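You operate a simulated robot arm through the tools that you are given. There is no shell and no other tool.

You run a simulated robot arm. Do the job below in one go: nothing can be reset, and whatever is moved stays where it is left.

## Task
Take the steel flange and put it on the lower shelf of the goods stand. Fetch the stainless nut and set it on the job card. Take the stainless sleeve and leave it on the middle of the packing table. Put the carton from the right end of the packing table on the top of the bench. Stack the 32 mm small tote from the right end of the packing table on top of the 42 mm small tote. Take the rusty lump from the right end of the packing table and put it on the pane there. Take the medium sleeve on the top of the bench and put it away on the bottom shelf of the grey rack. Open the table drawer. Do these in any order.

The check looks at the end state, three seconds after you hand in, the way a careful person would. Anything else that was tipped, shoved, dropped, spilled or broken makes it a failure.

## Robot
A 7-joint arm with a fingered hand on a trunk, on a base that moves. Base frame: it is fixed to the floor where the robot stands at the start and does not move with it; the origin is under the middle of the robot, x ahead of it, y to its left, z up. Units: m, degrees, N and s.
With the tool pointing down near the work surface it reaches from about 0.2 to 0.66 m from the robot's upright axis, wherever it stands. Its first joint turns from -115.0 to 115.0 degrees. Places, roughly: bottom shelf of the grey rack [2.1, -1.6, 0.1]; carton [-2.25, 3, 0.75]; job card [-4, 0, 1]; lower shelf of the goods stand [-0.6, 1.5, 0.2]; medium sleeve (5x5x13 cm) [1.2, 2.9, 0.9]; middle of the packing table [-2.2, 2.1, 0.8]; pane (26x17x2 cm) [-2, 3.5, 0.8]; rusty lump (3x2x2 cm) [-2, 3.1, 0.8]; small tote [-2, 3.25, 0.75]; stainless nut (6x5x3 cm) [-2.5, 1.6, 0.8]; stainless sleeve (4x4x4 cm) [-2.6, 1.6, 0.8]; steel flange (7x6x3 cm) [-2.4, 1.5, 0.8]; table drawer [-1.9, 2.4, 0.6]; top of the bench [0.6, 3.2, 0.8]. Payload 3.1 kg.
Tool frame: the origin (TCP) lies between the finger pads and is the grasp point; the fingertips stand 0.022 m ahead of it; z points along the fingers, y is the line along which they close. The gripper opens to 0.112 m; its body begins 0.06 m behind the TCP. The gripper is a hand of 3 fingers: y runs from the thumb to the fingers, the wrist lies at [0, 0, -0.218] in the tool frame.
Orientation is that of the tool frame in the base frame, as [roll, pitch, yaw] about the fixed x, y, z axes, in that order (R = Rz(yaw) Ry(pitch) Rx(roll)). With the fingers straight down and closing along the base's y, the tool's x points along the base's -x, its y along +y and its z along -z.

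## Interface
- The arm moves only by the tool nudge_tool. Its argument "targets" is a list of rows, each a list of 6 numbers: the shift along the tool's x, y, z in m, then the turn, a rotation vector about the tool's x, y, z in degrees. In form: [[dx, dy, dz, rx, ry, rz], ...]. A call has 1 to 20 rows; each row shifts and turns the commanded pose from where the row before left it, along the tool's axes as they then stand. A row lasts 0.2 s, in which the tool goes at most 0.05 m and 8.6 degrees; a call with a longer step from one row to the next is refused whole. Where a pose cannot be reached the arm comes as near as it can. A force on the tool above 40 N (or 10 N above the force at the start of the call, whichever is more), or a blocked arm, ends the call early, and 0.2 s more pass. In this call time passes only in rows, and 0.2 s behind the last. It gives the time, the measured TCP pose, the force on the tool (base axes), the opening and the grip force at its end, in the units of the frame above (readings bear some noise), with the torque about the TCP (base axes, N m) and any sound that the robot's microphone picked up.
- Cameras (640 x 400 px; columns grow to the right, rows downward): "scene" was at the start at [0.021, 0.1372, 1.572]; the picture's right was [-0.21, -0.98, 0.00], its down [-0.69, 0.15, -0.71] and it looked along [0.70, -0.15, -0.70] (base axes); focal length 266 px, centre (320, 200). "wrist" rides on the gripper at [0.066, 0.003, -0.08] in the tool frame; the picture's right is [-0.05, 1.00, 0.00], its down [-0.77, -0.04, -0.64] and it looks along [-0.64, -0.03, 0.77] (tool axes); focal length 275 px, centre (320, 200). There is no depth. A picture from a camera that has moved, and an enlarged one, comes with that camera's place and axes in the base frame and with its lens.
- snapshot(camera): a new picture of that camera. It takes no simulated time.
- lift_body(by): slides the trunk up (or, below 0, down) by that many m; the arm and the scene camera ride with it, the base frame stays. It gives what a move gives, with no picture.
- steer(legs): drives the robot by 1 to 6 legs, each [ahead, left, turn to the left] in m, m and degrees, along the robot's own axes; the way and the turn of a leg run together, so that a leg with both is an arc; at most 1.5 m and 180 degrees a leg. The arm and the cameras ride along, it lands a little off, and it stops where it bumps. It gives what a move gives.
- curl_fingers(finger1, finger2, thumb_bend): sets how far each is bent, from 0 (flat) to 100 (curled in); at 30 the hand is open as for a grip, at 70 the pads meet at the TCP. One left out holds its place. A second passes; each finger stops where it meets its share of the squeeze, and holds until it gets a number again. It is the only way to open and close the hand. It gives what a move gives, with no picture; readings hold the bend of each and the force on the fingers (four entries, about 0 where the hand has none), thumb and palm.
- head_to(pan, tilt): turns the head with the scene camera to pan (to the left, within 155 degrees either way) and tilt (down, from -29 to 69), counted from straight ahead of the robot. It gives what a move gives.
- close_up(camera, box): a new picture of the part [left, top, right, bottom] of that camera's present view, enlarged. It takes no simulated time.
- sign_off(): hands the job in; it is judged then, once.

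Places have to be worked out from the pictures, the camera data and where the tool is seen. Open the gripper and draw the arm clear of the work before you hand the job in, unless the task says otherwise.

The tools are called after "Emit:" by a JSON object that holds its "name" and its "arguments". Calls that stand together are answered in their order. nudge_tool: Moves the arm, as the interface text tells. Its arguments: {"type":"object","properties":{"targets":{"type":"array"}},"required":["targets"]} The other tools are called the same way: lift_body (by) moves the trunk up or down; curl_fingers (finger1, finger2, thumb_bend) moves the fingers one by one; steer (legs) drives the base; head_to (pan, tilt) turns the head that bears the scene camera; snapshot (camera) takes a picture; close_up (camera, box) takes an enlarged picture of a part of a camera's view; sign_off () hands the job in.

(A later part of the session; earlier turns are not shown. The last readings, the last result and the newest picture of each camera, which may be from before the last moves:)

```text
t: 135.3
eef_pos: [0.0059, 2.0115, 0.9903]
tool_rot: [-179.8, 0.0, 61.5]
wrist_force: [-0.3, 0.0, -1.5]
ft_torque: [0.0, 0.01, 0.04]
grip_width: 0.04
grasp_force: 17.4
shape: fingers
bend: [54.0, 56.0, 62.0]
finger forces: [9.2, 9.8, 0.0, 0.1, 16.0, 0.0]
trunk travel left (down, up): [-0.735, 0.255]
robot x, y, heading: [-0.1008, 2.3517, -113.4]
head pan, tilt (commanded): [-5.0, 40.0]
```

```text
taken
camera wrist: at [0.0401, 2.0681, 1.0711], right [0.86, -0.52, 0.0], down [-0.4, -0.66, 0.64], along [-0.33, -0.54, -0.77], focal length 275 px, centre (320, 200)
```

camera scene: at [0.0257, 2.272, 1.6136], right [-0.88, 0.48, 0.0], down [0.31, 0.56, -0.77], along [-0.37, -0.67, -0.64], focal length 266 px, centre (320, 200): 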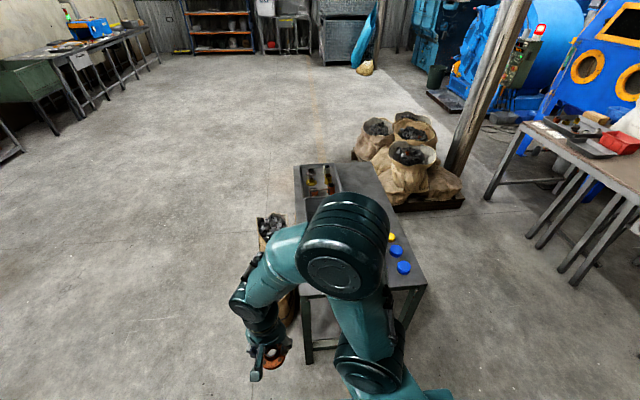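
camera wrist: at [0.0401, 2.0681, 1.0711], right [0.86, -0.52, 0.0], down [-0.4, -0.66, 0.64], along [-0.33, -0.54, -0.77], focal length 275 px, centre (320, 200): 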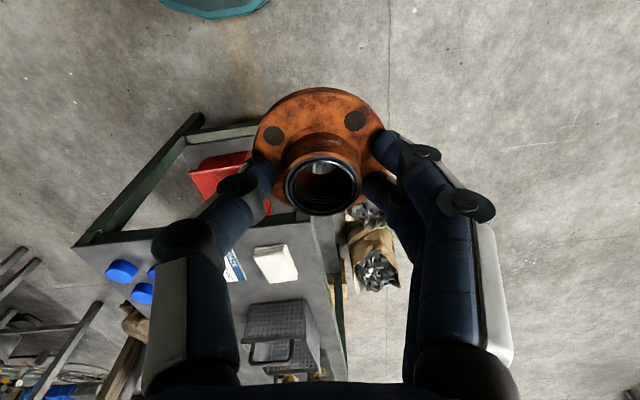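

Lowering must go in steps of at most 0.4 m. The hand hangs over free floor, so I lower 0.4 and then 0.2.

Emit:
{"name": "lift_body", "arguments": {"by": -0.4}}

Emit:
{"name": "lift_body", "arguments": {"by": -0.2}}

Emit:
{"name": "head_to", "arguments": {"pan": -5, "tilt": 35}}

Emit:
{"name": "snapshot", "arguments": {"camera": "scene"}}

Emit:
{"name": "snapshot", "arguments": {"camera": "wrist"}}

```text
t: 139.2
eef_pos: [0.0062, 2.0117, 0.5905]
tool_rot: [180.0, 0.1, 61.6]
wrist_force: [-0.3, 0.5, -3.1]
ft_torque: [0.03, 0.01, 0.0]
grip_width: 0.0405
grasp_force: 17.8
shape: fingers
bend: [54.0, 56.0, 62.0]
finger forces: [9.2, 9.7, 0.0, 0.0, 15.9, 0.1]
trunk travel left (down, up): [-0.335, 0.655]
robot x, y, heading: [-0.0966, 2.3491, -113.6]
head pan, tilt (commanded): [-5.0, 40.0]
```

```text
t: 141.3
eef_pos: [0.0048, 2.012, 0.3917]
tool_rot: [-179.9, 0.0, 61.5]
wrist_force: [-0.4, 0.2, -2.7]
ft_torque: [0.0, 0.01, -0.03]
grip_width: 0.0401
grasp_force: 17.0
shape: fingers
bend: [54.0, 56.0, 62.0]
finger forces: [9.1, 9.7, 0.1, 0.0, 15.9, 0.0]
trunk travel left (down, up): [-0.135, 0.855]
robot x, y, heading: [-0.0979, 2.3519, -113.5]
head pan, tilt (commanded): [-5.0, 40.0]
```

```text
t: 142.0
eef_pos: [0.0049, 2.011, 0.3907]
tool_rot: [-179.8, 0.1, 61.5]
wrist_force: [0.5, 0.1, -2.2]
ft_torque: [-0.03, 0.01, -0.01]
grip_width: 0.0402
grasp_force: 17.4
shape: fingers
bend: [54.0, 56.0, 62.0]
finger forces: [9.1, 9.7, 0.0, 0.1, 16.0, 0.0]
trunk travel left (down, up): [-0.135, 0.855]
robot x, y, heading: [-0.0985, 2.3497, -113.2]
head pan, tilt (commanded): [-5.0, 35.0]
```

```text
taken
camera scene: at [0.024, 2.2695, 1.0211], right [-0.88, 0.48, 0.0], down [0.27, 0.5, -0.82], along [-0.39, -0.72, -0.57], focal length 266 px, centre (320, 200)
```

scene: 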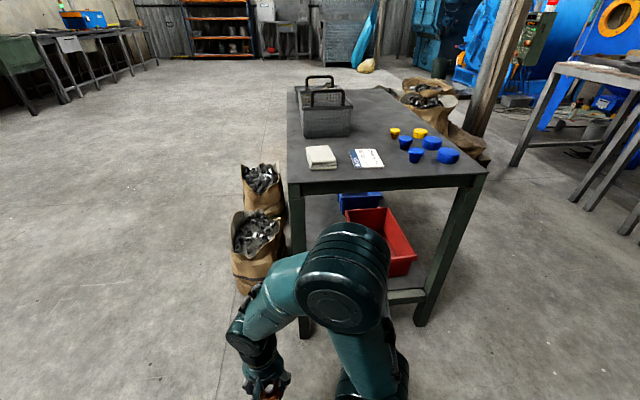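

```text
taken
camera wrist: at [0.0399, 2.0683, 0.4711], right [0.86, -0.52, 0.0], down [-0.4, -0.66, 0.64], along [-0.33, -0.54, -0.77], focal length 275 px, centre (320, 200)
```

wrist: 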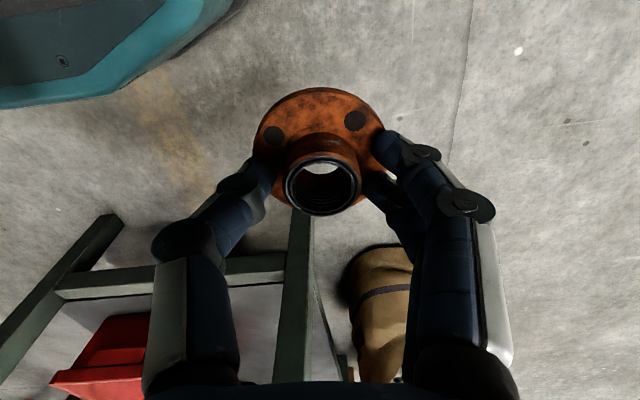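

The trunk is low and the shelf is visible from the side. I enlarge both views to measure the end rail and shelf heights.

Emit:
{"name": "close_up", "arguments": {"camera": "scene", "box": [270, 150, 510, 340]}}

Emit:
{"name": "close_up", "arguments": {"camera": "wrist", "box": [0, 180, 340, 400]}}

```text
2.11 times, centred on (390, 245) of scene
camera zoom: at [0.024, 2.2695, 1.0211], right [-0.88, 0.48, 0.0], down [0.27, 0.5, -0.82], along [-0.39, -0.72, -0.57], focal length 560 px, centre (173, 105)
```

zoom: 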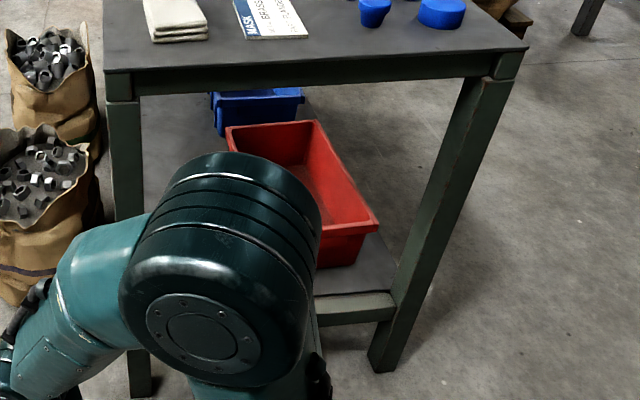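

```text
1.82 times, centred on (170, 290) of wrist
camera zoom: at [0.0399, 2.0683, 0.4711], right [0.86, -0.52, 0.0], down [-0.4, -0.66, 0.64], along [-0.33, -0.54, -0.77], focal length 500 px, centre (593, 36)
```

zoom: 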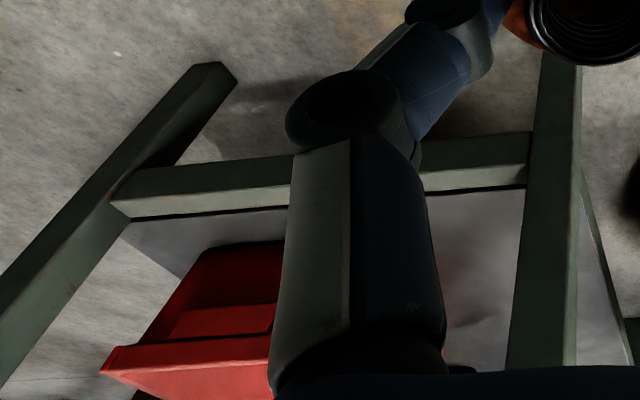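

The rail and shelf top are at z≈0.20 and the top's underside at ≈0.65, so I'll enter with the arm stretched far and low. I back off 15 cm, lower fully, square the tool to the stand and extend the arm.

Emit:
{"name": "steer", "arguments": {"legs": [[-0.15, 0, 0]]}}

Emit:
{"name": "lift_body", "arguments": {"by": -0.13}}

Emit:
{"name": "nudge_tool", "arguments": {"targets": [[0, 0, 0, 0, 0, -5], [-0.0375, -0.0224, 0, 0, 0, 0], [-0.0375, -0.0224, 0, 0, 0, 0], [-0.0375, -0.0224, 0, 0, 0, 0], [-0.0375, -0.0224, 0, 0, 0, 0], [-0.0375, -0.0224, 0, 0, 0, 0], [-0.0375, -0.0224, 0, 0, 0, 0], [-0.0375, -0.0224, 0, 0, 0, 0], [-0.0375, -0.0224, 0, 0, 0, 0], [0, 0, 0, 0, 0, 0]]}}

Emit:
{"name": "snapshot", "arguments": {"camera": "scene"}}

Emit:
{"name": "snapshot", "arguments": {"camera": "wrist"}}

```text
t: 143.4
eef_pos: [0.0659, 2.1504, 0.391]
tool_rot: [-179.8, 0.0, 61.6]
wrist_force: [0.5, 0.1, -2.1]
ft_torque: [-0.03, -0.02, -0.06]
grip_width: 0.0399
grasp_force: 17.6
shape: fingers
bend: [54.0, 56.0, 62.0]
finger forces: [9.1, 9.6, 0.1, 0.0, 16.0, 0.0]
trunk travel left (down, up): [-0.135, 0.855]
robot x, y, heading: [-0.0372, 2.4919, -113.5]
head pan, tilt (commanded): [-5.0, 35.0]
```

```text
t: 145.0
eef_pos: [0.0655, 2.1503, 0.261]
tool_rot: [-180.0, 0.0, 61.5]
wrist_force: [-1.2, -1.1, -2.4]
ft_torque: [-0.01, 0.02, -0.02]
grip_width: 0.0399
grasp_force: 17.6
shape: fingers
bend: [54.0, 56.0, 62.0]
finger forces: [9.1, 9.8, 0.0, 0.0, 16.0, 0.0]
trunk travel left (down, up): [-0.005, 0.985]
robot x, y, heading: [-0.0343, 2.4891, -113.4]
head pan, tilt (commanded): [-5.0, 35.0]
```

```text
t: 147.2
eef_pos: [-0.2174, 1.9455, 0.2585]
tool_rot: [180.0, -0.1, 66.6]
wrist_force: [-0.3, -0.3, -2.5]
ft_torque: [0.02, -0.03, 0.02]
grip_width: 0.0399
grasp_force: 17.3
shape: fingers
bend: [54.0, 56.0, 62.0]
finger forces: [8.8, 9.6, 0.0, 0.0, 15.5, 0.1]
trunk travel left (down, up): [-0.005, 0.985]
robot x, y, heading: [-0.038, 2.4949, -113.6]
head pan, tilt (commanded): [-5.0, 35.0]
```

```text
taken
camera scene: at [0.0847, 2.4091, 0.8912], right [-0.88, 0.48, 0.0], down [0.27, 0.5, -0.82], along [-0.39, -0.72, -0.57], focal length 266 px, centre (320, 200)
```

scene: 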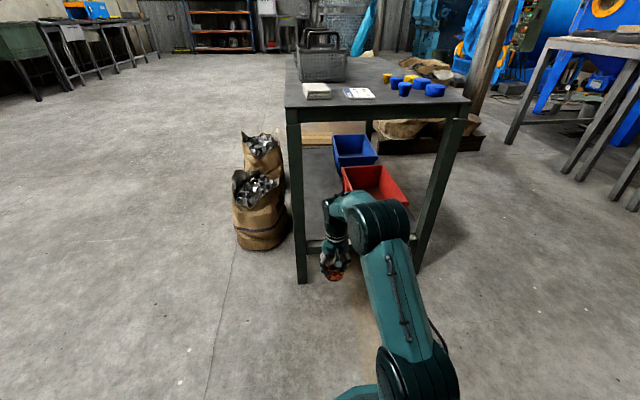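

```text
taken
camera wrist: at [-0.1885, 2.0051, 0.3397], right [0.9, -0.44, 0.0], down [-0.34, -0.69, 0.64], along [-0.28, -0.57, -0.77], focal length 275 px, centre (320, 200)
```

wrist: 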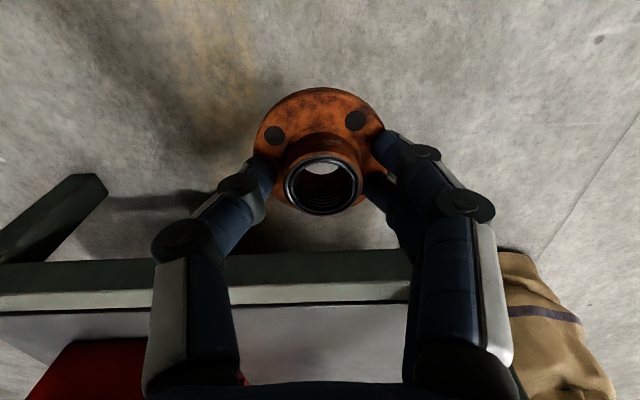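

The arm is stretched low, the hand lined up between the leg and the red bin. I raise 6 mm and drive in 13 cm first, then look.

Emit:
{"name": "nudge_tool", "arguments": {"targets": [[0, 0, -0.006, 0, 0, 0]]}}

Emit:
{"name": "steer", "arguments": {"legs": [[0.13, 0, 0]]}}

Emit:
{"name": "close_up", "arguments": {"camera": "scene", "box": [240, 60, 500, 300]}}

Emit:
{"name": "snapshot", "arguments": {"camera": "wrist"}}

```text
t: 147.6
eef_pos: [-0.2178, 1.9469, 0.2651]
tool_rot: [-180.0, 0.0, 66.6]
wrist_force: [-0.3, 0.6, -2.9]
ft_torque: [-0.01, 0.02, 0.01]
grip_width: 0.0397
grasp_force: 17.1
shape: fingers
bend: [54.0, 56.0, 62.0]
finger forces: [8.9, 9.6, 0.0, 0.0, 15.5, 0.0]
trunk travel left (down, up): [-0.005, 0.985]
robot x, y, heading: [-0.0379, 2.493, -113.4]
head pan, tilt (commanded): [-5.0, 35.0]
```

```text
t: 148.9
eef_pos: [-0.2717, 1.8256, 0.2644]
tool_rot: [-180.0, 0.0, 66.5]
wrist_force: [-0.2, -0.4, -2.4]
ft_torque: [0.0, 0.02, 0.02]
grip_width: 0.0396
grasp_force: 16.9
shape: fingers
bend: [54.0, 56.0, 62.0]
finger forces: [8.9, 9.6, 0.1, 0.0, 15.5, 0.0]
trunk travel left (down, up): [-0.005, 0.985]
robot x, y, heading: [-0.0908, 2.3701, -113.6]
head pan, tilt (commanded): [-5.0, 35.0]
```

```text
1.67 times, centred on (370, 180) of scene
camera zoom: at [0.0313, 2.2869, 0.8912], right [-0.88, 0.48, 0.0], down [0.28, 0.5, -0.82], along [-0.39, -0.72, -0.57], focal length 444 px, centre (237, 233)
```

zoom: 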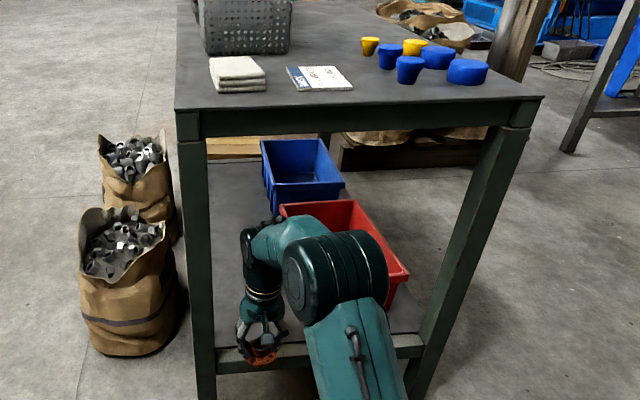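

```text
taken
camera wrist: at [-0.242, 1.8845, 0.3457], right [0.9, -0.44, 0.0], down [-0.34, -0.69, 0.64], along [-0.28, -0.57, -0.77], focal length 275 px, centre (320, 200)
```

wrist: 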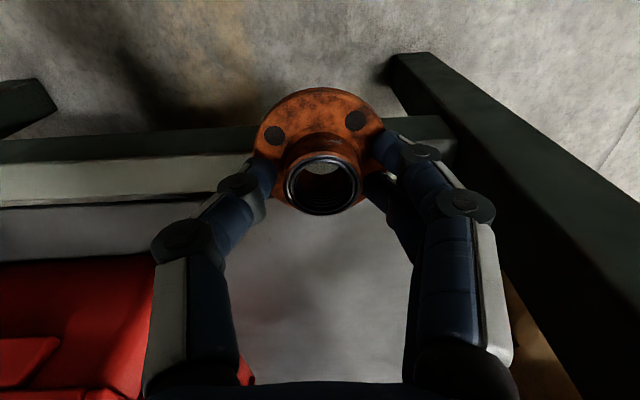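

Clearance left of the hand (leg) is about 3 cm, right (bin) more, so I drive the last 12.5 cm with a 1.5 cm shift to the right.

Emit:
{"name": "steer", "arguments": {"legs": [[0.125, -0.012, 0]]}}

Emit:
{"name": "close_up", "arguments": {"camera": "scene", "box": [240, 60, 500, 300]}}

Emit:
{"name": "snapshot", "arguments": {"camera": "wrist"}}

```text
t: 150.1
eef_pos: [-0.3329, 1.7144, 0.2655]
tool_rot: [-180.0, -0.1, 66.6]
wrist_force: [0.2, -0.1, -2.8]
ft_torque: [0.01, 0.02, 0.0]
grip_width: 0.0398
grasp_force: 16.9
shape: fingers
bend: [54.0, 56.0, 62.0]
finger forces: [8.9, 9.6, 0.1, 0.0, 15.4, 0.1]
trunk travel left (down, up): [-0.005, 0.985]
robot x, y, heading: [-0.1539, 2.2631, -113.6]
head pan, tilt (commanded): [-5.0, 35.0]
```

```text
1.67 times, centred on (370, 180) of scene
camera zoom: at [-0.0296, 2.178, 0.8912], right [-0.88, 0.48, 0.0], down [0.27, 0.5, -0.82], along [-0.39, -0.72, -0.57], focal length 444 px, centre (237, 233)
```

zoom: 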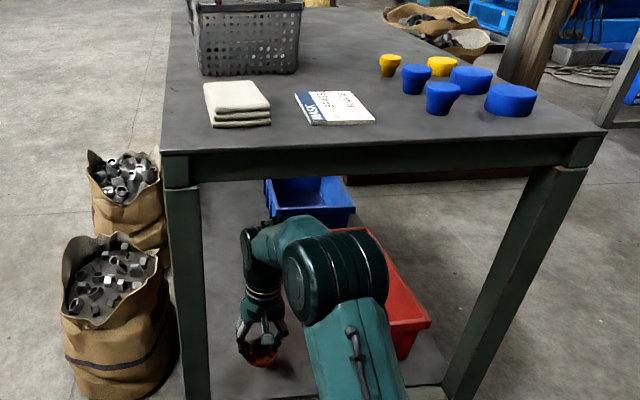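

```text
taken
camera wrist: at [-0.3024, 1.7753, 0.3457], right [0.9, -0.44, 0.0], down [-0.34, -0.69, 0.64], along [-0.28, -0.57, -0.77], focal length 275 px, centre (320, 200)
```

wrist: 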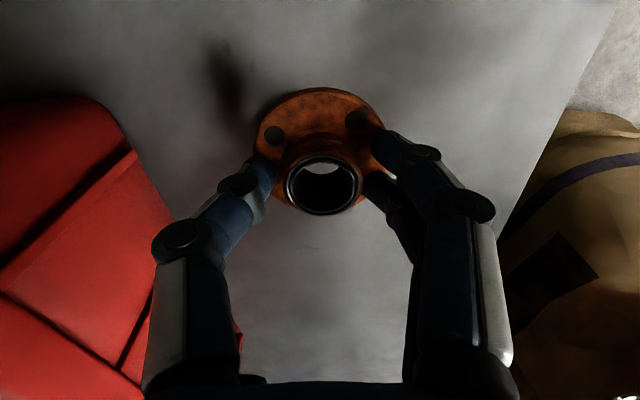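

The flange hangs over free shelf, clear of bin and bag. I lower it in small steps until it touches.

Emit:
{"name": "nudge_tool", "arguments": {"targets": [[0, 0, 0.005, 0, 0, 0], [0, 0, 0.005, 0, 0, 0], [0, 0, 0.004, 0, 0, 0], [0, 0, 0, 0, 0, 0]]}}

Emit:
{"name": "nudge_tool", "arguments": {"targets": [[0, 0, 0.003, 0, 0, 0], [0, 0, 0.003, 0, 0, 0], [0, 0, 0, 0, 0, 0]]}}

```text
t: 151.1
eef_pos: [-0.3317, 1.715, 0.2499]
tool_rot: [-179.9, -0.2, 66.5]
wrist_force: [-0.1, 1.5, -1.3]
ft_torque: [-0.05, 0.01, 0.02]
grip_width: 0.0399
grasp_force: 17.6
shape: fingers
bend: [54.0, 56.0, 62.0]
finger forces: [8.7, 9.6, 0.0, 0.0, 15.5, 0.0]
trunk travel left (down, up): [-0.005, 0.985]
robot x, y, heading: [-0.1514, 2.259, -113.5]
head pan, tilt (commanded): [-5.0, 35.0]
```

```text
t: 151.9
eef_pos: [-0.332, 1.7145, 0.2453]
tool_rot: [-179.9, 0.0, 66.5]
wrist_force: [0.2, -0.5, -1.2]
ft_torque: [0.03, -0.01, 0.01]
grip_width: 0.0401
grasp_force: 16.8
shape: fingers
bend: [54.0, 56.0, 62.0]
finger forces: [8.7, 9.5, 0.0, 0.0, 15.5, 0.0]
trunk travel left (down, up): [-0.005, 0.985]
robot x, y, heading: [-0.1552, 2.2621, -113.7]
head pan, tilt (commanded): [-5.0, 35.0]
```

No contact yet at 0.245; I continue down.

Emit:
{"name": "nudge_tool", "arguments": {"targets": [[0, 0, 0.003, 0, 0, 0], [0, 0, 0.003, 0, 0, 0], [0, 0, 0, 0, 0, 0]]}}

Emit:
{"name": "nudge_tool", "arguments": {"targets": [[0, 0, 0.003, 0, 0, 0], [0, 0, 0.003, 0, 0, 0], [0, 0, 0, 0, 0, 0]]}}

Emit:
{"name": "snapshot", "arguments": {"camera": "wrist"}}

```text
t: 152.7
eef_pos: [-0.3309, 1.7141, 0.2379]
tool_rot: [-179.9, -0.1, 66.5]
wrist_force: [-0.9, -0.9, -1.7]
ft_torque: [-0.01, -0.03, -0.03]
grip_width: 0.0397
grasp_force: 16.7
shape: fingers
bend: [54.0, 56.0, 62.0]
finger forces: [8.7, 9.6, 0.0, 0.1, 15.5, 0.0]
trunk travel left (down, up): [-0.005, 0.985]
robot x, y, heading: [-0.1546, 2.2596, -113.7]
head pan, tilt (commanded): [-5.0, 35.0]
```

```text
t: 153.5
eef_pos: [-0.3316, 1.7141, 0.2353]
tool_rot: [180.0, 0.1, 66.5]
wrist_force: [-0.7, 0.9, 11.4]
ft_torque: [-0.14, -0.37, 0.02]
grip_width: 0.04
grasp_force: 21.7
shape: fingers
bend: [55.0, 57.0, 62.0]
finger forces: [11.7, 13.0, 0.0, 0.0, 17.0, 0.0]
trunk travel left (down, up): [-0.005, 0.985]
robot x, y, heading: [-0.1543, 2.2638, -113.6]
head pan, tilt (commanded): [-5.0, 35.0]
```

```text
taken
camera wrist: at [-0.3022, 1.7749, 0.3149], right [0.9, -0.44, 0.0], down [-0.34, -0.69, 0.64], along [-0.28, -0.57, -0.77], focal length 275 px, centre (320, 200)
```

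wrist: 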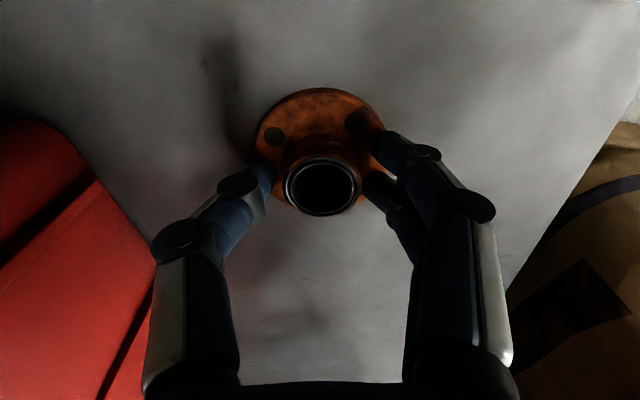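

The flange has landed (11 N). I open the fingers and rise clear.

Emit:
{"name": "curl_fingers", "arguments": {"finger1": 46, "finger2": 46, "thumb_bend": 46}}

Emit:
{"name": "nudge_tool", "arguments": {"targets": [[0, 0, -0.01, 0, 0, 0], [0, 0, -0.015, 0, 0, 0], [0, 0, -0.015, 0, 0, 0], [0, 0, 0, 0, 0, 0]]}}

Emit:
{"name": "snapshot", "arguments": {"camera": "wrist"}}

```text
t: 154.5
eef_pos: [-0.3318, 1.7144, 0.2335]
tool_rot: [179.9, 0.1, 66.6]
wrist_force: [-4.5, 0.2, 13.1]
ft_torque: [-0.23, -0.16, -0.07]
grip_width: 0.0662
grasp_force: 6.2
shape: fingers
bend: [46.0, 57.0, 46.0]
finger forces: [0.0, 13.6, 0.1, 0.0, 0.0, 0.0]
trunk travel left (down, up): [-0.005, 0.985]
robot x, y, heading: [-0.1506, 2.2649, -113.6]
head pan, tilt (commanded): [-5.0, 35.0]
```

```text
t: 155.5
eef_pos: [-0.3327, 1.7139, 0.2735]
tool_rot: [-179.9, 0.0, 66.6]
wrist_force: [0.4, -1.1, 0.4]
ft_torque: [0.01, -0.03, 0.0]
grip_width: 0.0661
grasp_force: 0.1
shape: fingers
bend: [46.0, 46.0, 46.0]
finger forces: [0.1, 0.0, 0.1, 0.0, 0.0, 0.0]
trunk travel left (down, up): [-0.005, 0.985]
robot x, y, heading: [-0.1528, 2.26, -113.4]
head pan, tilt (commanded): [-5.0, 35.0]
```

```text
taken
camera wrist: at [-0.3026, 1.7745, 0.3547], right [0.9, -0.44, 0.0], down [-0.34, -0.69, 0.64], along [-0.28, -0.57, -0.77], focal length 275 px, centre (320, 200)
```

wrist: 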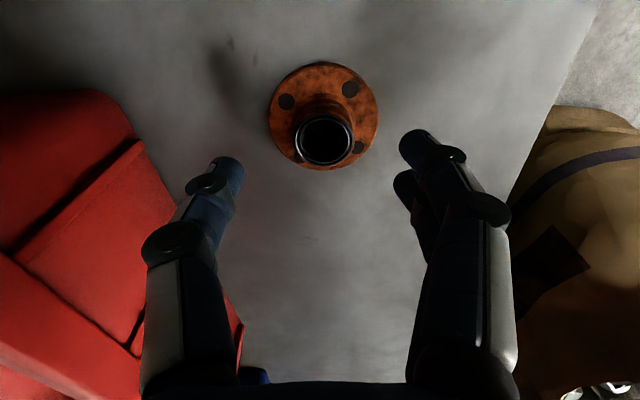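

The flange lies flat on the lower shelf. I back straight out, then raise the trunk.

Emit:
{"name": "steer", "arguments": {"legs": [[-0.3, 0, 0]]}}

Emit:
{"name": "lift_body", "arguments": {"by": 0.4}}

Emit:
{"name": "lift_body", "arguments": {"by": 0.33}}

Emit:
{"name": "snapshot", "arguments": {"camera": "scene"}}

```text
t: 157.6
eef_pos: [-0.2146, 1.9872, 0.2743]
tool_rot: [-179.9, 0.0, 66.4]
wrist_force: [0.1, 0.6, -0.8]
ft_torque: [0.04, 0.0, -0.02]
grip_width: 0.0658
grasp_force: 0.1
shape: fingers
bend: [46.0, 46.0, 46.0]
finger forces: [0.1, 0.0, 0.1, 0.0, 0.0, 0.0]
trunk travel left (down, up): [-0.005, 0.985]
robot x, y, heading: [-0.0313, 2.5334, -113.6]
head pan, tilt (commanded): [-5.0, 35.0]
```

```text
t: 161.4
eef_pos: [-0.2141, 1.9878, 0.6733]
tool_rot: [-179.8, 0.0, 66.4]
wrist_force: [-0.4, -0.1, -0.1]
ft_torque: [0.0, 0.0, 0.03]
grip_width: 0.0658
grasp_force: 0.0
shape: fingers
bend: [46.0, 46.0, 46.0]
finger forces: [0.0, 0.0, 0.0, 0.1, 0.1, 0.1]
trunk travel left (down, up): [-0.405, 0.585]
robot x, y, heading: [-0.0367, 2.5309, -113.4]
head pan, tilt (commanded): [-5.0, 35.0]
```

```text
t: 164.7
eef_pos: [-0.2142, 1.9873, 1.0039]
tool_rot: [-179.9, -0.1, 66.4]
wrist_force: [0.5, 0.3, 0.5]
ft_torque: [-0.02, 0.0, 0.0]
grip_width: 0.0658
grasp_force: 0.0
shape: fingers
bend: [46.0, 46.0, 46.0]
finger forces: [0.1, 0.1, 0.1, 0.1, 0.0, 0.0]
trunk travel left (down, up): [-0.735, 0.255]
robot x, y, heading: [-0.0321, 2.5313, -113.7]
head pan, tilt (commanded): [-5.0, 35.0]
```

```text
taken
camera scene: at [0.0899, 2.4508, 1.6212], right [-0.88, 0.48, 0.0], down [0.28, 0.5, -0.82], along [-0.39, -0.72, -0.57], focal length 266 px, centre (320, 200)
```

scene: 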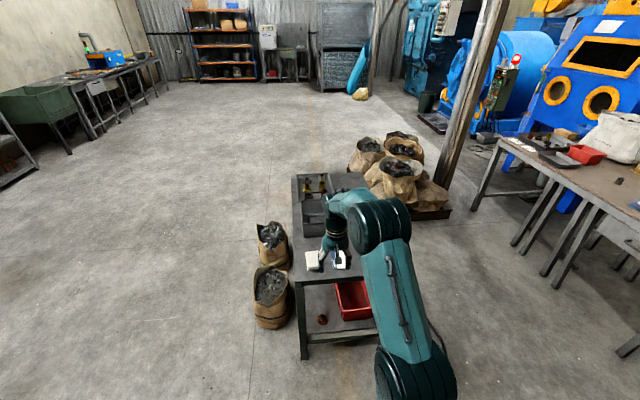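

The flange is seen lying on the lower shelf. Next the medium sleeve on the bench: I draw the arm in, move over and turn to face the bench near (0.95, 2.25).

Emit:
{"name": "nudge_tool", "arguments": {"targets": [[0.045, 0, 0, 0, 0, 0], [0.045, 0, 0, 0, 0, 0], [0.045, 0, 0, 0, 0, 0], [0.045, 0, 0, 0, 0, 0], [0.045, 0, 0, 0, 0, 0]]}}

Emit:
{"name": "steer", "arguments": {"legs": [[0.1, 0.75, 0], [0, 0, -177.7]]}}

Emit:
{"name": "head_to", "arguments": {"pan": -15, "tilt": 30}}

Emit:
{"name": "snapshot", "arguments": {"camera": "scene"}}

```text
t: 165.8
eef_pos: [-0.1248, 2.1962, 1.0041]
tool_rot: [179.9, -0.1, 66.3]
wrist_force: [0.2, -0.4, -0.6]
ft_torque: [-0.01, -0.03, 0.01]
grip_width: 0.0663
grasp_force: 0.1
shape: fingers
bend: [46.0, 46.0, 46.0]
finger forces: [0.0, 0.1, 0.1, 0.1, 0.0, 0.0]
trunk travel left (down, up): [-0.735, 0.255]
robot x, y, heading: [-0.0334, 2.5326, -113.5]
head pan, tilt (commanded): [-5.0, 35.0]
```

```text
t: 177.1
eef_pos: [0.6684, 2.4878, 1.0045]
tool_rot: [180.0, -0.1, -106.3]
wrist_force: [0.1, 0.4, -0.4]
ft_torque: [0.0, 0.0, 0.05]
grip_width: 0.066
grasp_force: 0.1
shape: fingers
bend: [46.0, 46.0, 46.0]
finger forces: [0.0, 0.1, 0.0, 0.1, 0.1, 0.1]
trunk travel left (down, up): [-0.735, 0.255]
robot x, y, heading: [0.6179, 2.1361, 73.8]
head pan, tilt (commanded): [-5.0, 35.0]
```

```text
t: 177.8
eef_pos: [0.6681, 2.4878, 1.0045]
tool_rot: [-179.9, 0.1, -106.3]
wrist_force: [-0.6, 0.5, 0.4]
ft_torque: [-0.01, 0.03, 0.01]
grip_width: 0.0659
grasp_force: 0.0
shape: fingers
bend: [46.0, 46.0, 46.0]
finger forces: [0.1, 0.0, 0.0, 0.1, 0.0, 0.0]
trunk travel left (down, up): [-0.735, 0.255]
robot x, y, heading: [0.6204, 2.1391, 73.3]
head pan, tilt (commanded): [-15.0, 30.0]
```

```text
taken
camera scene: at [0.5059, 2.2036, 1.629], right [0.85, -0.52, 0.0], down [-0.26, -0.43, -0.87], along [0.45, 0.74, -0.5], focal length 266 px, centre (320, 200)
```

scene: 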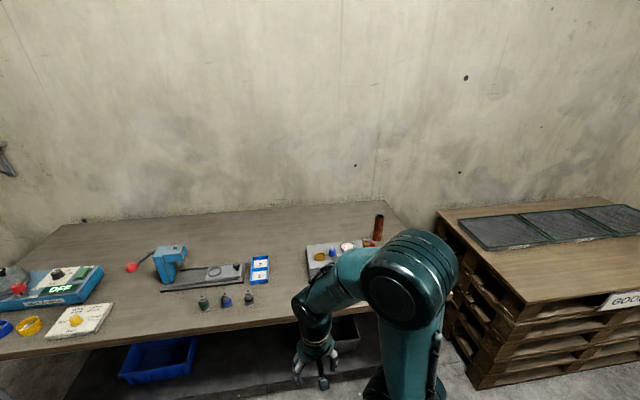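

The medium sleeve (rusty tube) stands at the back right of the bench. I move in front of it and look again with pictures from both cameras.

Emit:
{"name": "steer", "arguments": {"legs": [[0.15, -0.28, -4.8]]}}

Emit:
{"name": "head_to", "arguments": {"pan": 0, "tilt": 40}}

Emit:
{"name": "snapshot", "arguments": {"camera": "scene"}}

Emit:
{"name": "snapshot", "arguments": {"camera": "wrist"}}

```text
t: 179.9
eef_pos: [1.0138, 2.5385, 1.0037]
tool_rot: [-180.0, 0.0, -111.2]
wrist_force: [0.1, -0.5, -0.6]
ft_torque: [0.0, 0.01, -0.01]
grip_width: 0.0661
grasp_force: 0.0
shape: fingers
bend: [46.0, 46.0, 46.0]
finger forces: [0.0, 0.0, 0.1, 0.0, 0.0, 0.0]
trunk travel left (down, up): [-0.735, 0.255]
robot x, y, heading: [0.9351, 2.1976, 68.6]
head pan, tilt (commanded): [-15.0, 30.0]
```

```text
t: 180.7
eef_pos: [1.0126, 2.5393, 1.004]
tool_rot: [-180.0, 0.0, -111.3]
wrist_force: [0.4, 0.9, 0.2]
ft_torque: [-0.03, 0.01, 0.01]
grip_width: 0.0658
grasp_force: 0.1
shape: fingers
bend: [46.0, 46.0, 46.0]
finger forces: [0.0, 0.2, 0.0, 0.1, 0.0, 0.0]
trunk travel left (down, up): [-0.735, 0.255]
robot x, y, heading: [0.9397, 2.1971, 69.0]
head pan, tilt (commanded): [0.0, 40.0]
```

```text
taken
camera scene: at [0.8039, 2.2766, 1.6137], right [0.93, -0.36, 0.0], down [-0.23, -0.6, -0.77], along [0.28, 0.71, -0.64], focal length 266 px, centre (320, 200)
```

scene: 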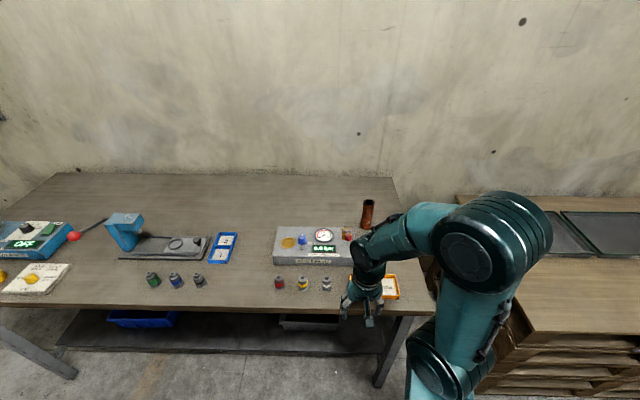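

```text
taken
camera wrist: at [0.9857, 2.479, 1.0849], right [-0.91, 0.41, 0.0], down [0.31, 0.71, 0.64], along [0.26, 0.58, -0.77], focal length 275 px, centre (320, 200)
```

wrist: 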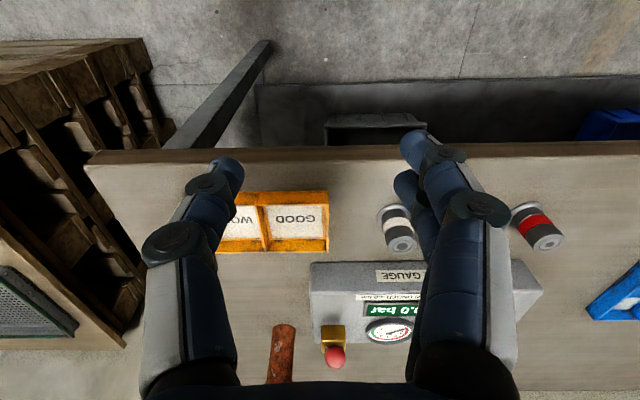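

The sleeve stands behind the yellow tray, just right of the gauge block. I enlarge both views to locate it.

Emit:
{"name": "close_up", "arguments": {"camera": "scene", "box": [320, 180, 420, 250]}}

Emit:
{"name": "close_up", "arguments": {"camera": "wrist", "box": [220, 250, 400, 400]}}

```text
5.71 times, centred on (370, 215) of scene
camera zoom: at [0.8039, 2.2766, 1.6137], right [0.93, -0.36, 0.0], down [-0.23, -0.6, -0.77], along [0.28, 0.71, -0.64], focal length 1521 px, centre (34, 114)
```

zoom: 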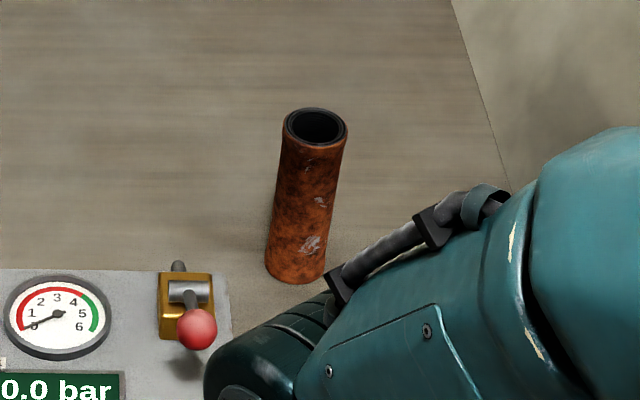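

```text
2.67 times, centred on (310, 325) of wrist
camera zoom: at [0.9857, 2.479, 1.0849], right [-0.91, 0.41, 0.0], down [0.31, 0.71, 0.64], along [0.26, 0.58, -0.77], focal length 734 px, centre (347, -133)
```

zoom: 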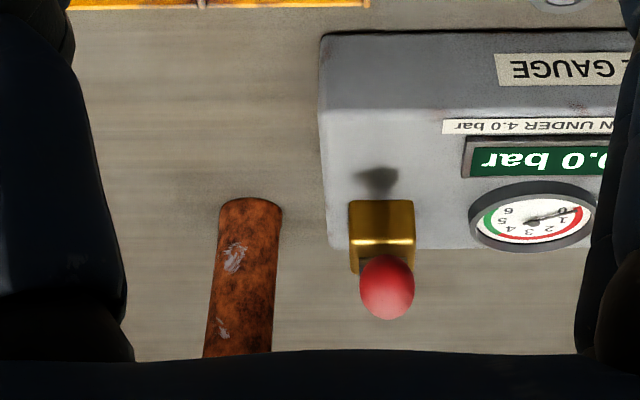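

The sleeve stands at about (1.248, 2.905) with base z≈0.845, 3 cm right of the gauge block. I'll grip it with the tool tilted 60° (needed for the low shelf): first move forward above the corridor right of the gauge, then tilt.

Emit:
{"name": "curl_fingers", "arguments": {"finger1": 43, "finger2": 43, "thumb_bend": 43}}

Emit:
{"name": "nudge_tool", "arguments": {"targets": [[-0.0417, -0.0144, 0, 0, 0, 0], [-0.0417, -0.0144, 0, 0, 0, 0], [-0.0417, -0.0144, 0, 0, 0, 0], [-0.0417, -0.0144, 0, 0, 0, 0], [-0.0417, -0.0144, 0, 0, 0, 0], [-0.0417, -0.0144, 0, 0, 0, 0], [0, 0, 0, 0, -7.5, 0], [0, 0, 0, 0, -7.5, 0], [0, 0, 0, 0, -7.5, 0], [0, 0, 0, 0, -7.5, 0], [0, 0, 0, 0, -7.5, 0], [0, 0, 0, 0, -7.5, 0], [0, 0, 0, 0, -7.5, 0], [0, 0, 0, 0, -7.5, 0], [0, 0, 0, 0, 0, 0]]}}

Emit:
{"name": "snapshot", "arguments": {"camera": "scene"}}

Emit:
{"name": "snapshot", "arguments": {"camera": "wrist"}}

```text
t: 181.7
eef_pos: [1.0125, 2.5389, 1.0037]
tool_rot: [-179.9, 0.1, -111.3]
wrist_force: [-0.3, -0.1, -0.1]
ft_torque: [-0.01, 0.0, 0.0]
grip_width: 0.0745
grasp_force: 0.0
shape: fingers
bend: [43.0, 43.0, 43.0]
finger forces: [0.1, 0.1, 0.0, 0.0, 0.1, 0.0]
trunk travel left (down, up): [-0.735, 0.255]
robot x, y, heading: [0.935, 2.197, 68.9]
head pan, tilt (commanded): [0.0, 40.0]
```

```text
t: 184.9
eef_pos: [1.1829, 2.74, 1.0025]
tool_rot: [-179.8, 60.0, -111.2]
wrist_force: [0.2, 0.4, 0.1]
ft_torque: [0.02, -0.03, 0.03]
grip_width: 0.0747
grasp_force: 0.1
shape: fingers
bend: [43.0, 43.0, 43.0]
finger forces: [0.0, 0.0, 0.0, 0.0, 0.0, 0.0]
trunk travel left (down, up): [-0.735, 0.255]
robot x, y, heading: [0.9331, 2.1953, 68.9]
head pan, tilt (commanded): [0.0, 40.0]
```

```text
taken
camera scene: at [0.8039, 2.2764, 1.6137], right [0.93, -0.36, 0.0], down [-0.23, -0.6, -0.77], along [0.28, 0.71, -0.64], focal length 266 px, centre (320, 200)
```

scene: 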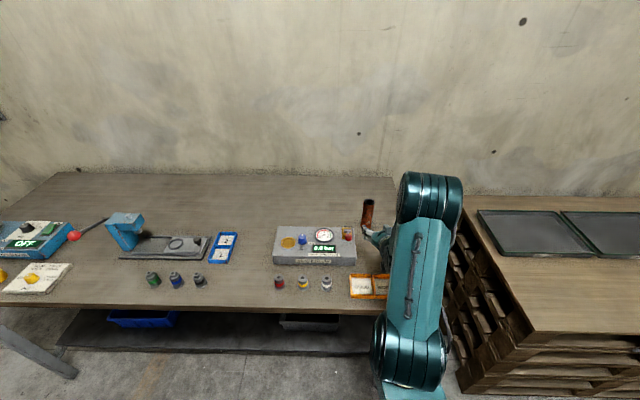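

```text
taken
camera wrist: at [1.1436, 2.6469, 0.987], right [-0.92, 0.38, 0.04], down [-0.03, -0.17, 0.99], along [0.38, 0.91, 0.16], focal length 275 px, centre (320, 200)
```

wrist: 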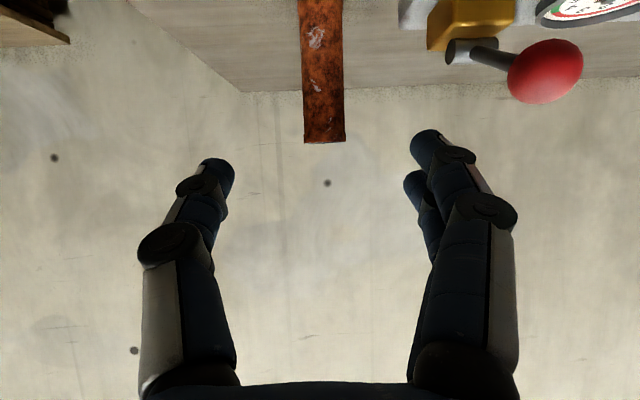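

The sleeve is centred laterally; its top is at z≈0.9725. I go down to grip height behind it first, then slide forward part way and check.

Emit:
{"name": "nudge_tool", "arguments": {"targets": [[0.0325, 0, 0.0188, 0, 0, 0], [0.0325, 0, 0.0188, 0, 0, 0], [-0.0177, 0, 0.0307, 0, 0, 0], [-0.0177, 0, 0.0307, 0, 0, 0], [-0.0177, 0, 0.0307, 0, 0, 0], [0, 0, 0, 0, 0, 0]]}}

Emit:
{"name": "snapshot", "arguments": {"camera": "wrist"}}

Emit:
{"name": "close_up", "arguments": {"camera": "scene", "box": [280, 170, 480, 300]}}

```text
t: 186.3
eef_pos: [1.222, 2.8379, 0.9295]
tool_rot: [-179.9, 60.0, -111.2]
wrist_force: [-1.2, -0.7, 0.4]
ft_torque: [0.01, 0.0, 0.0]
grip_width: 0.0747
grasp_force: 0.0
shape: fingers
bend: [43.0, 43.0, 43.0]
finger forces: [0.1, 0.0, 0.0, 0.1, 0.0, 0.0]
trunk travel left (down, up): [-0.735, 0.255]
robot x, y, heading: [0.9371, 2.1951, 68.7]
head pan, tilt (commanded): [0.0, 40.0]
```

```text
taken
camera wrist: at [1.1834, 2.744, 0.9134], right [-0.92, 0.38, 0.04], down [-0.03, -0.17, 0.99], along [0.38, 0.91, 0.16], focal length 275 px, centre (320, 200)
```

wrist: 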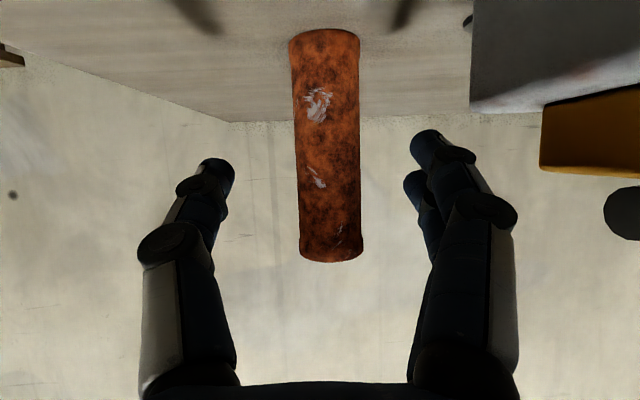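

```text
3.08 times, centred on (380, 235) of scene
camera zoom: at [0.804, 2.2762, 1.6137], right [0.93, -0.36, 0.0], down [-0.23, -0.6, -0.77], along [0.28, 0.71, -0.64], focal length 819 px, centre (135, 92)
```

zoom: 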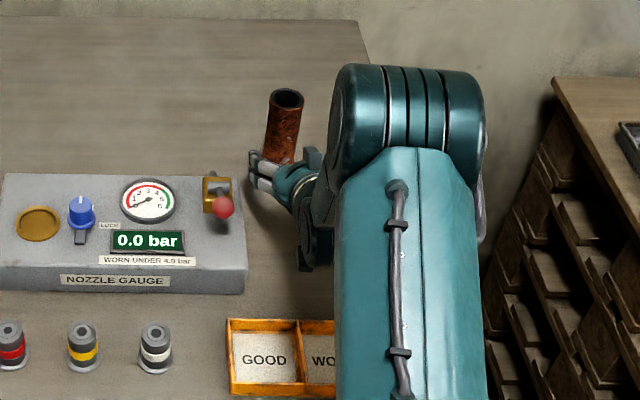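

The sleeve is centred but for about 5 mm; I shift that and slide the last 7 cm so it stands between the fingers.

Emit:
{"name": "nudge_tool", "arguments": {"targets": [[-0.018, 0.003, 0.0312, 0, 0, 0], [-0.018, 0.002, 0.0312, 0, 0, 0], [0, 0, 0, 0, 0, 0]]}}

Emit:
{"name": "snapshot", "arguments": {"camera": "wrist"}}

```text
t: 187.1
eef_pos: [1.2432, 2.9089, 0.9308]
tool_rot: [-179.9, 60.0, -111.2]
wrist_force: [0.3, -0.1, -0.3]
ft_torque: [0.02, -0.02, 0.03]
grip_width: 0.0746
grasp_force: 0.0
shape: fingers
bend: [43.0, 43.0, 43.0]
finger forces: [0.1, 0.0, 0.1, 0.1, 0.0, 0.0]
trunk travel left (down, up): [-0.735, 0.255]
robot x, y, heading: [0.9326, 2.1959, 68.5]
head pan, tilt (commanded): [0.0, 40.0]
```

```text
taken
camera wrist: at [1.2031, 2.8143, 0.9138], right [-0.92, 0.38, 0.04], down [-0.03, -0.17, 0.99], along [0.38, 0.91, 0.16], focal length 275 px, centre (320, 200)
```

wrist: 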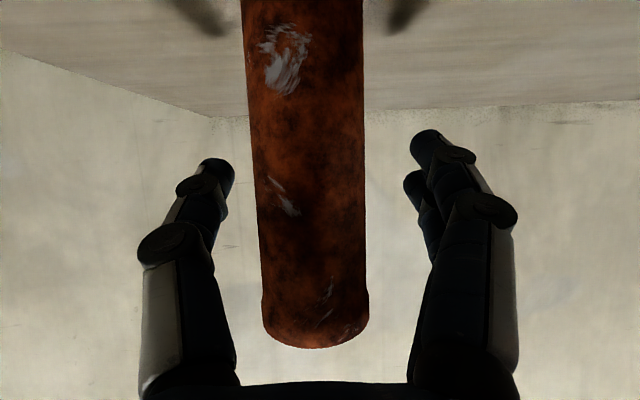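

The sleeve is between the fingers, ~4 mm to the right and ~1 cm ahead of the grasp point. I correct that and close.

Emit:
{"name": "nudge_tool", "arguments": {"targets": [[-0.0045, -0.0035, 0.0078, 0, 0, 0], [0, 0, 0, 0, 0, 0]]}}

Emit:
{"name": "curl_fingers", "arguments": {"finger1": 72, "finger2": 72, "thumb_bend": 72}}

Emit:
{"name": "snapshot", "arguments": {"camera": "wrist"}}

```text
t: 187.7
eef_pos: [1.2492, 2.9157, 0.9298]
tool_rot: [-179.8, 59.9, -111.2]
wrist_force: [0.4, -0.6, -0.6]
ft_torque: [0.01, 0.0, -0.01]
grip_width: 0.0747
grasp_force: 0.0
shape: fingers
bend: [43.0, 43.0, 43.0]
finger forces: [0.1, 0.0, 0.0, 0.1, 0.1, 0.0]
trunk travel left (down, up): [-0.735, 0.255]
robot x, y, heading: [0.9369, 2.1959, 68.7]
head pan, tilt (commanded): [0.0, 40.0]
```

```text
t: 188.7
eef_pos: [1.2504, 2.9162, 0.9305]
tool_rot: [-179.9, 59.9, -111.3]
wrist_force: [0.9, 0.7, 1.2]
ft_torque: [0.01, 0.06, -0.01]
grip_width: 0.0119
grasp_force: 6.8
shape: fingers
bend: [68.0, 72.0, 69.0]
finger forces: [5.1, 1.3, 0.0, 0.0, 7.1, 0.0]
trunk travel left (down, up): [-0.735, 0.255]
robot x, y, heading: [0.938, 2.1979, 68.7]
head pan, tilt (commanded): [0.0, 40.0]
```

```text
taken
camera wrist: at [1.2096, 2.822, 0.9128], right [-0.92, 0.38, 0.04], down [-0.03, -0.17, 0.99], along [0.38, 0.91, 0.16], focal length 275 px, centre (320, 200)
```

wrist: 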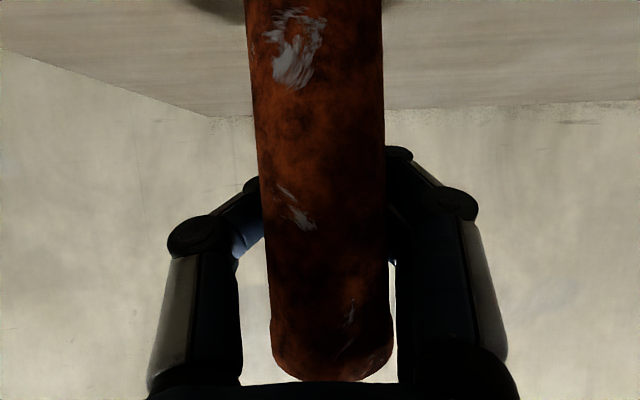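

The fingers have curled behind the tube: it sits nearer the palm than the grasp point, so my 1 cm advance was too much. I open, draw back 12 mm and close again.

Emit:
{"name": "curl_fingers", "arguments": {"finger1": 43, "finger2": 43, "thumb_bend": 43}}

Emit:
{"name": "nudge_tool", "arguments": {"targets": [[0.007, 0, -0.0121, 0, 0, 0], [0, 0, 0, 0, 0, 0]]}}

Emit:
{"name": "curl_fingers", "arguments": {"finger1": 70, "finger2": 70, "thumb_bend": 70}}

Emit:
{"name": "snapshot", "arguments": {"camera": "wrist"}}

```text
t: 189.7
eef_pos: [1.2486, 2.9166, 0.9294]
tool_rot: [-180.0, 60.0, -111.1]
wrist_force: [0.2, -0.2, -0.2]
ft_torque: [-0.03, 0.05, 0.01]
grip_width: 0.0745
grasp_force: 0.0
shape: fingers
bend: [43.0, 43.0, 43.0]
finger forces: [0.1, 0.1, 0.0, 0.0, 0.0, 0.0]
trunk travel left (down, up): [-0.735, 0.255]
robot x, y, heading: [0.9365, 2.1972, 68.5]
head pan, tilt (commanded): [0.0, 40.0]
```

```text
t: 190.3
eef_pos: [1.2447, 2.9038, 0.9297]
tool_rot: [-179.8, 60.0, -111.0]
wrist_force: [-0.1, 0.2, 0.6]
ft_torque: [-0.04, -0.02, -0.04]
grip_width: 0.0748
grasp_force: 0.0
shape: fingers
bend: [43.0, 43.0, 43.0]
finger forces: [0.0, 0.0, 0.0, 0.0, 0.0, 0.0]
trunk travel left (down, up): [-0.735, 0.255]
robot x, y, heading: [0.9361, 2.1962, 68.3]
head pan, tilt (commanded): [0.0, 40.0]
```

```text
t: 191.3
eef_pos: [1.2454, 2.9038, 0.9306]
tool_rot: [-179.9, 60.0, -111.1]
wrist_force: [0.1, 0.0, 0.7]
ft_torque: [0.03, 0.08, 0.03]
grip_width: 0.0279
grasp_force: 11.6
shape: fingers
bend: [59.0, 63.0, 65.0]
finger forces: [7.0, 4.8, 0.0, 0.0, 12.0, 0.0]
trunk travel left (down, up): [-0.735, 0.255]
robot x, y, heading: [0.9315, 2.1944, 68.3]
head pan, tilt (commanded): [0.0, 40.0]
```

```text
taken
camera wrist: at [1.2053, 2.8093, 0.913], right [-0.92, 0.38, 0.04], down [-0.03, -0.17, 0.99], along [0.38, 0.91, 0.16], focal length 275 px, centre (320, 200)
```

wrist: 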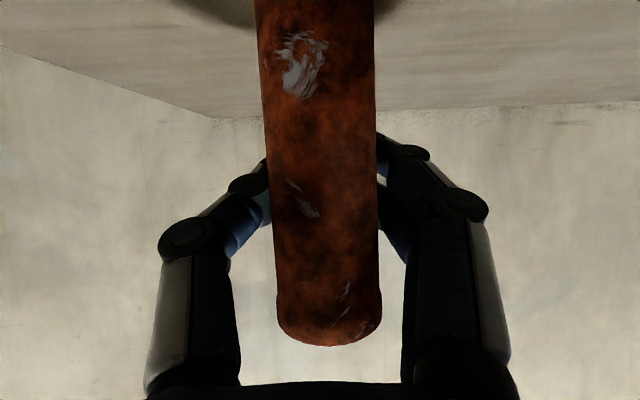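

Better, but contact is still slightly past the tube's middle. I open, draw back 7 mm more and close again.

Emit:
{"name": "curl_fingers", "arguments": {"finger1": 46, "finger2": 46, "thumb_bend": 46}}

Emit:
{"name": "nudge_tool", "arguments": {"targets": [[0.004, 0, -0.0069, 0, 0, 0], [0, 0, 0, 0, 0, 0]]}}

Emit:
{"name": "curl_fingers", "arguments": {"finger1": 72, "finger2": 72, "thumb_bend": 72}}

Emit:
{"name": "snapshot", "arguments": {"camera": "wrist"}}

```text
t: 192.3
eef_pos: [1.2458, 2.9049, 0.9293]
tool_rot: [-180.0, 60.0, -111.1]
wrist_force: [0.6, 0.2, 0.3]
ft_torque: [-0.01, 0.0, 0.02]
grip_width: 0.0659
grasp_force: 0.1
shape: fingers
bend: [46.0, 46.0, 46.0]
finger forces: [0.0, 0.0, 0.1, 0.0, 0.0, 0.1]
trunk travel left (down, up): [-0.735, 0.255]
robot x, y, heading: [0.9349, 2.1946, 68.7]
head pan, tilt (commanded): [0.0, 40.0]
```

```text
t: 192.9
eef_pos: [1.2426, 2.8965, 0.9295]
tool_rot: [-179.8, 59.9, -111.1]
wrist_force: [0.3, -0.7, 0.3]
ft_torque: [0.02, 0.0, 0.01]
grip_width: 0.0659
grasp_force: 0.0
shape: fingers
bend: [46.0, 46.0, 46.0]
finger forces: [0.0, 0.0, 0.0, 0.1, 0.1, 0.0]
trunk travel left (down, up): [-0.735, 0.255]
robot x, y, heading: [0.9357, 2.1957, 68.6]
head pan, tilt (commanded): [0.0, 40.0]
```

```text
t: 193.9
eef_pos: [1.2424, 2.8964, 0.9296]
tool_rot: [-179.8, 60.0, -111.1]
wrist_force: [1.6, 1.3, 0.3]
ft_torque: [0.04, 0.05, -0.04]
grip_width: 0.0322
grasp_force: 15.1
shape: fingers
bend: [58.0, 61.0, 64.0]
finger forces: [8.0, 7.2, 0.0, 0.1, 14.3, 0.0]
trunk travel left (down, up): [-0.735, 0.255]
robot x, y, heading: [0.9353, 2.1947, 68.5]
head pan, tilt (commanded): [0.0, 40.0]
```

```text
taken
camera wrist: at [1.2028, 2.8026, 0.9126], right [-0.92, 0.38, 0.04], down [-0.03, -0.17, 0.99], along [0.38, 0.91, 0.16], focal length 275 px, centre (320, 200)
```

wrist: 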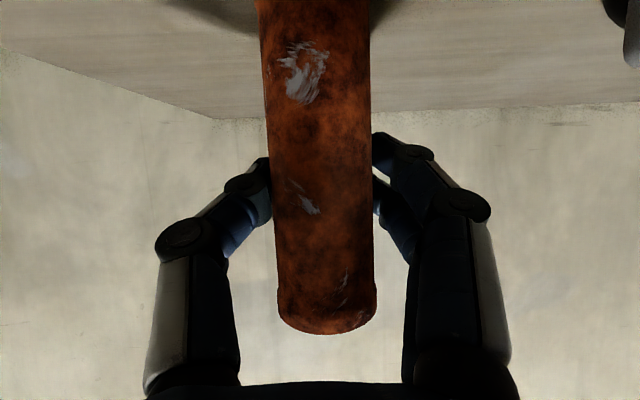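

Firm grip (15 N, all three). I lift 0.13 m with the trunk and check the load comes along.

Emit:
{"name": "lift_body", "arguments": {"by": 0.13}}

Emit:
{"name": "snapshot", "arguments": {"camera": "wrist"}}

Emit:
{"name": "close_up", "arguments": {"camera": "scene", "box": [280, 130, 480, 300]}}

```text
t: 195.5
eef_pos: [1.243, 2.8972, 1.0579]
tool_rot: [-179.9, 59.8, -111.2]
wrist_force: [-0.1, 0.3, -6.3]
ft_torque: [-0.06, 0.02, -0.01]
grip_width: 0.0319
grasp_force: 13.4
shape: fingers
bend: [58.0, 61.0, 65.0]
finger forces: [7.7, 6.8, 0.0, 0.0, 13.3, 0.0]
trunk travel left (down, up): [-0.865, 0.125]
robot x, y, heading: [0.9372, 2.1968, 68.6]
head pan, tilt (commanded): [0.0, 40.0]
```

```text
taken
camera wrist: at [1.2029, 2.8033, 1.0418], right [-0.92, 0.38, 0.04], down [-0.03, -0.16, 0.99], along [0.38, 0.91, 0.16], focal length 275 px, centre (320, 200)
```

wrist: 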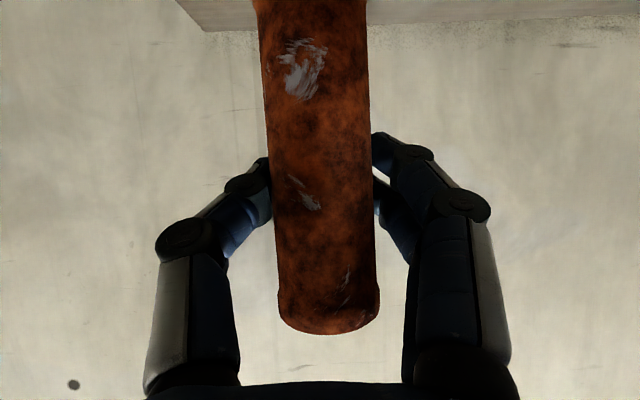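

```text
2.35 times, centred on (380, 215) of scene
camera zoom: at [0.8048, 2.2785, 1.7436], right [0.93, -0.36, 0.0], down [-0.23, -0.6, -0.77], along [0.28, 0.71, -0.64], focal length 626 px, centre (179, 165)
```

zoom: 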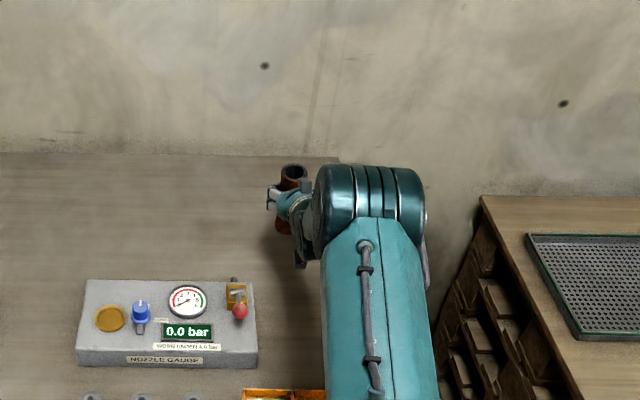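

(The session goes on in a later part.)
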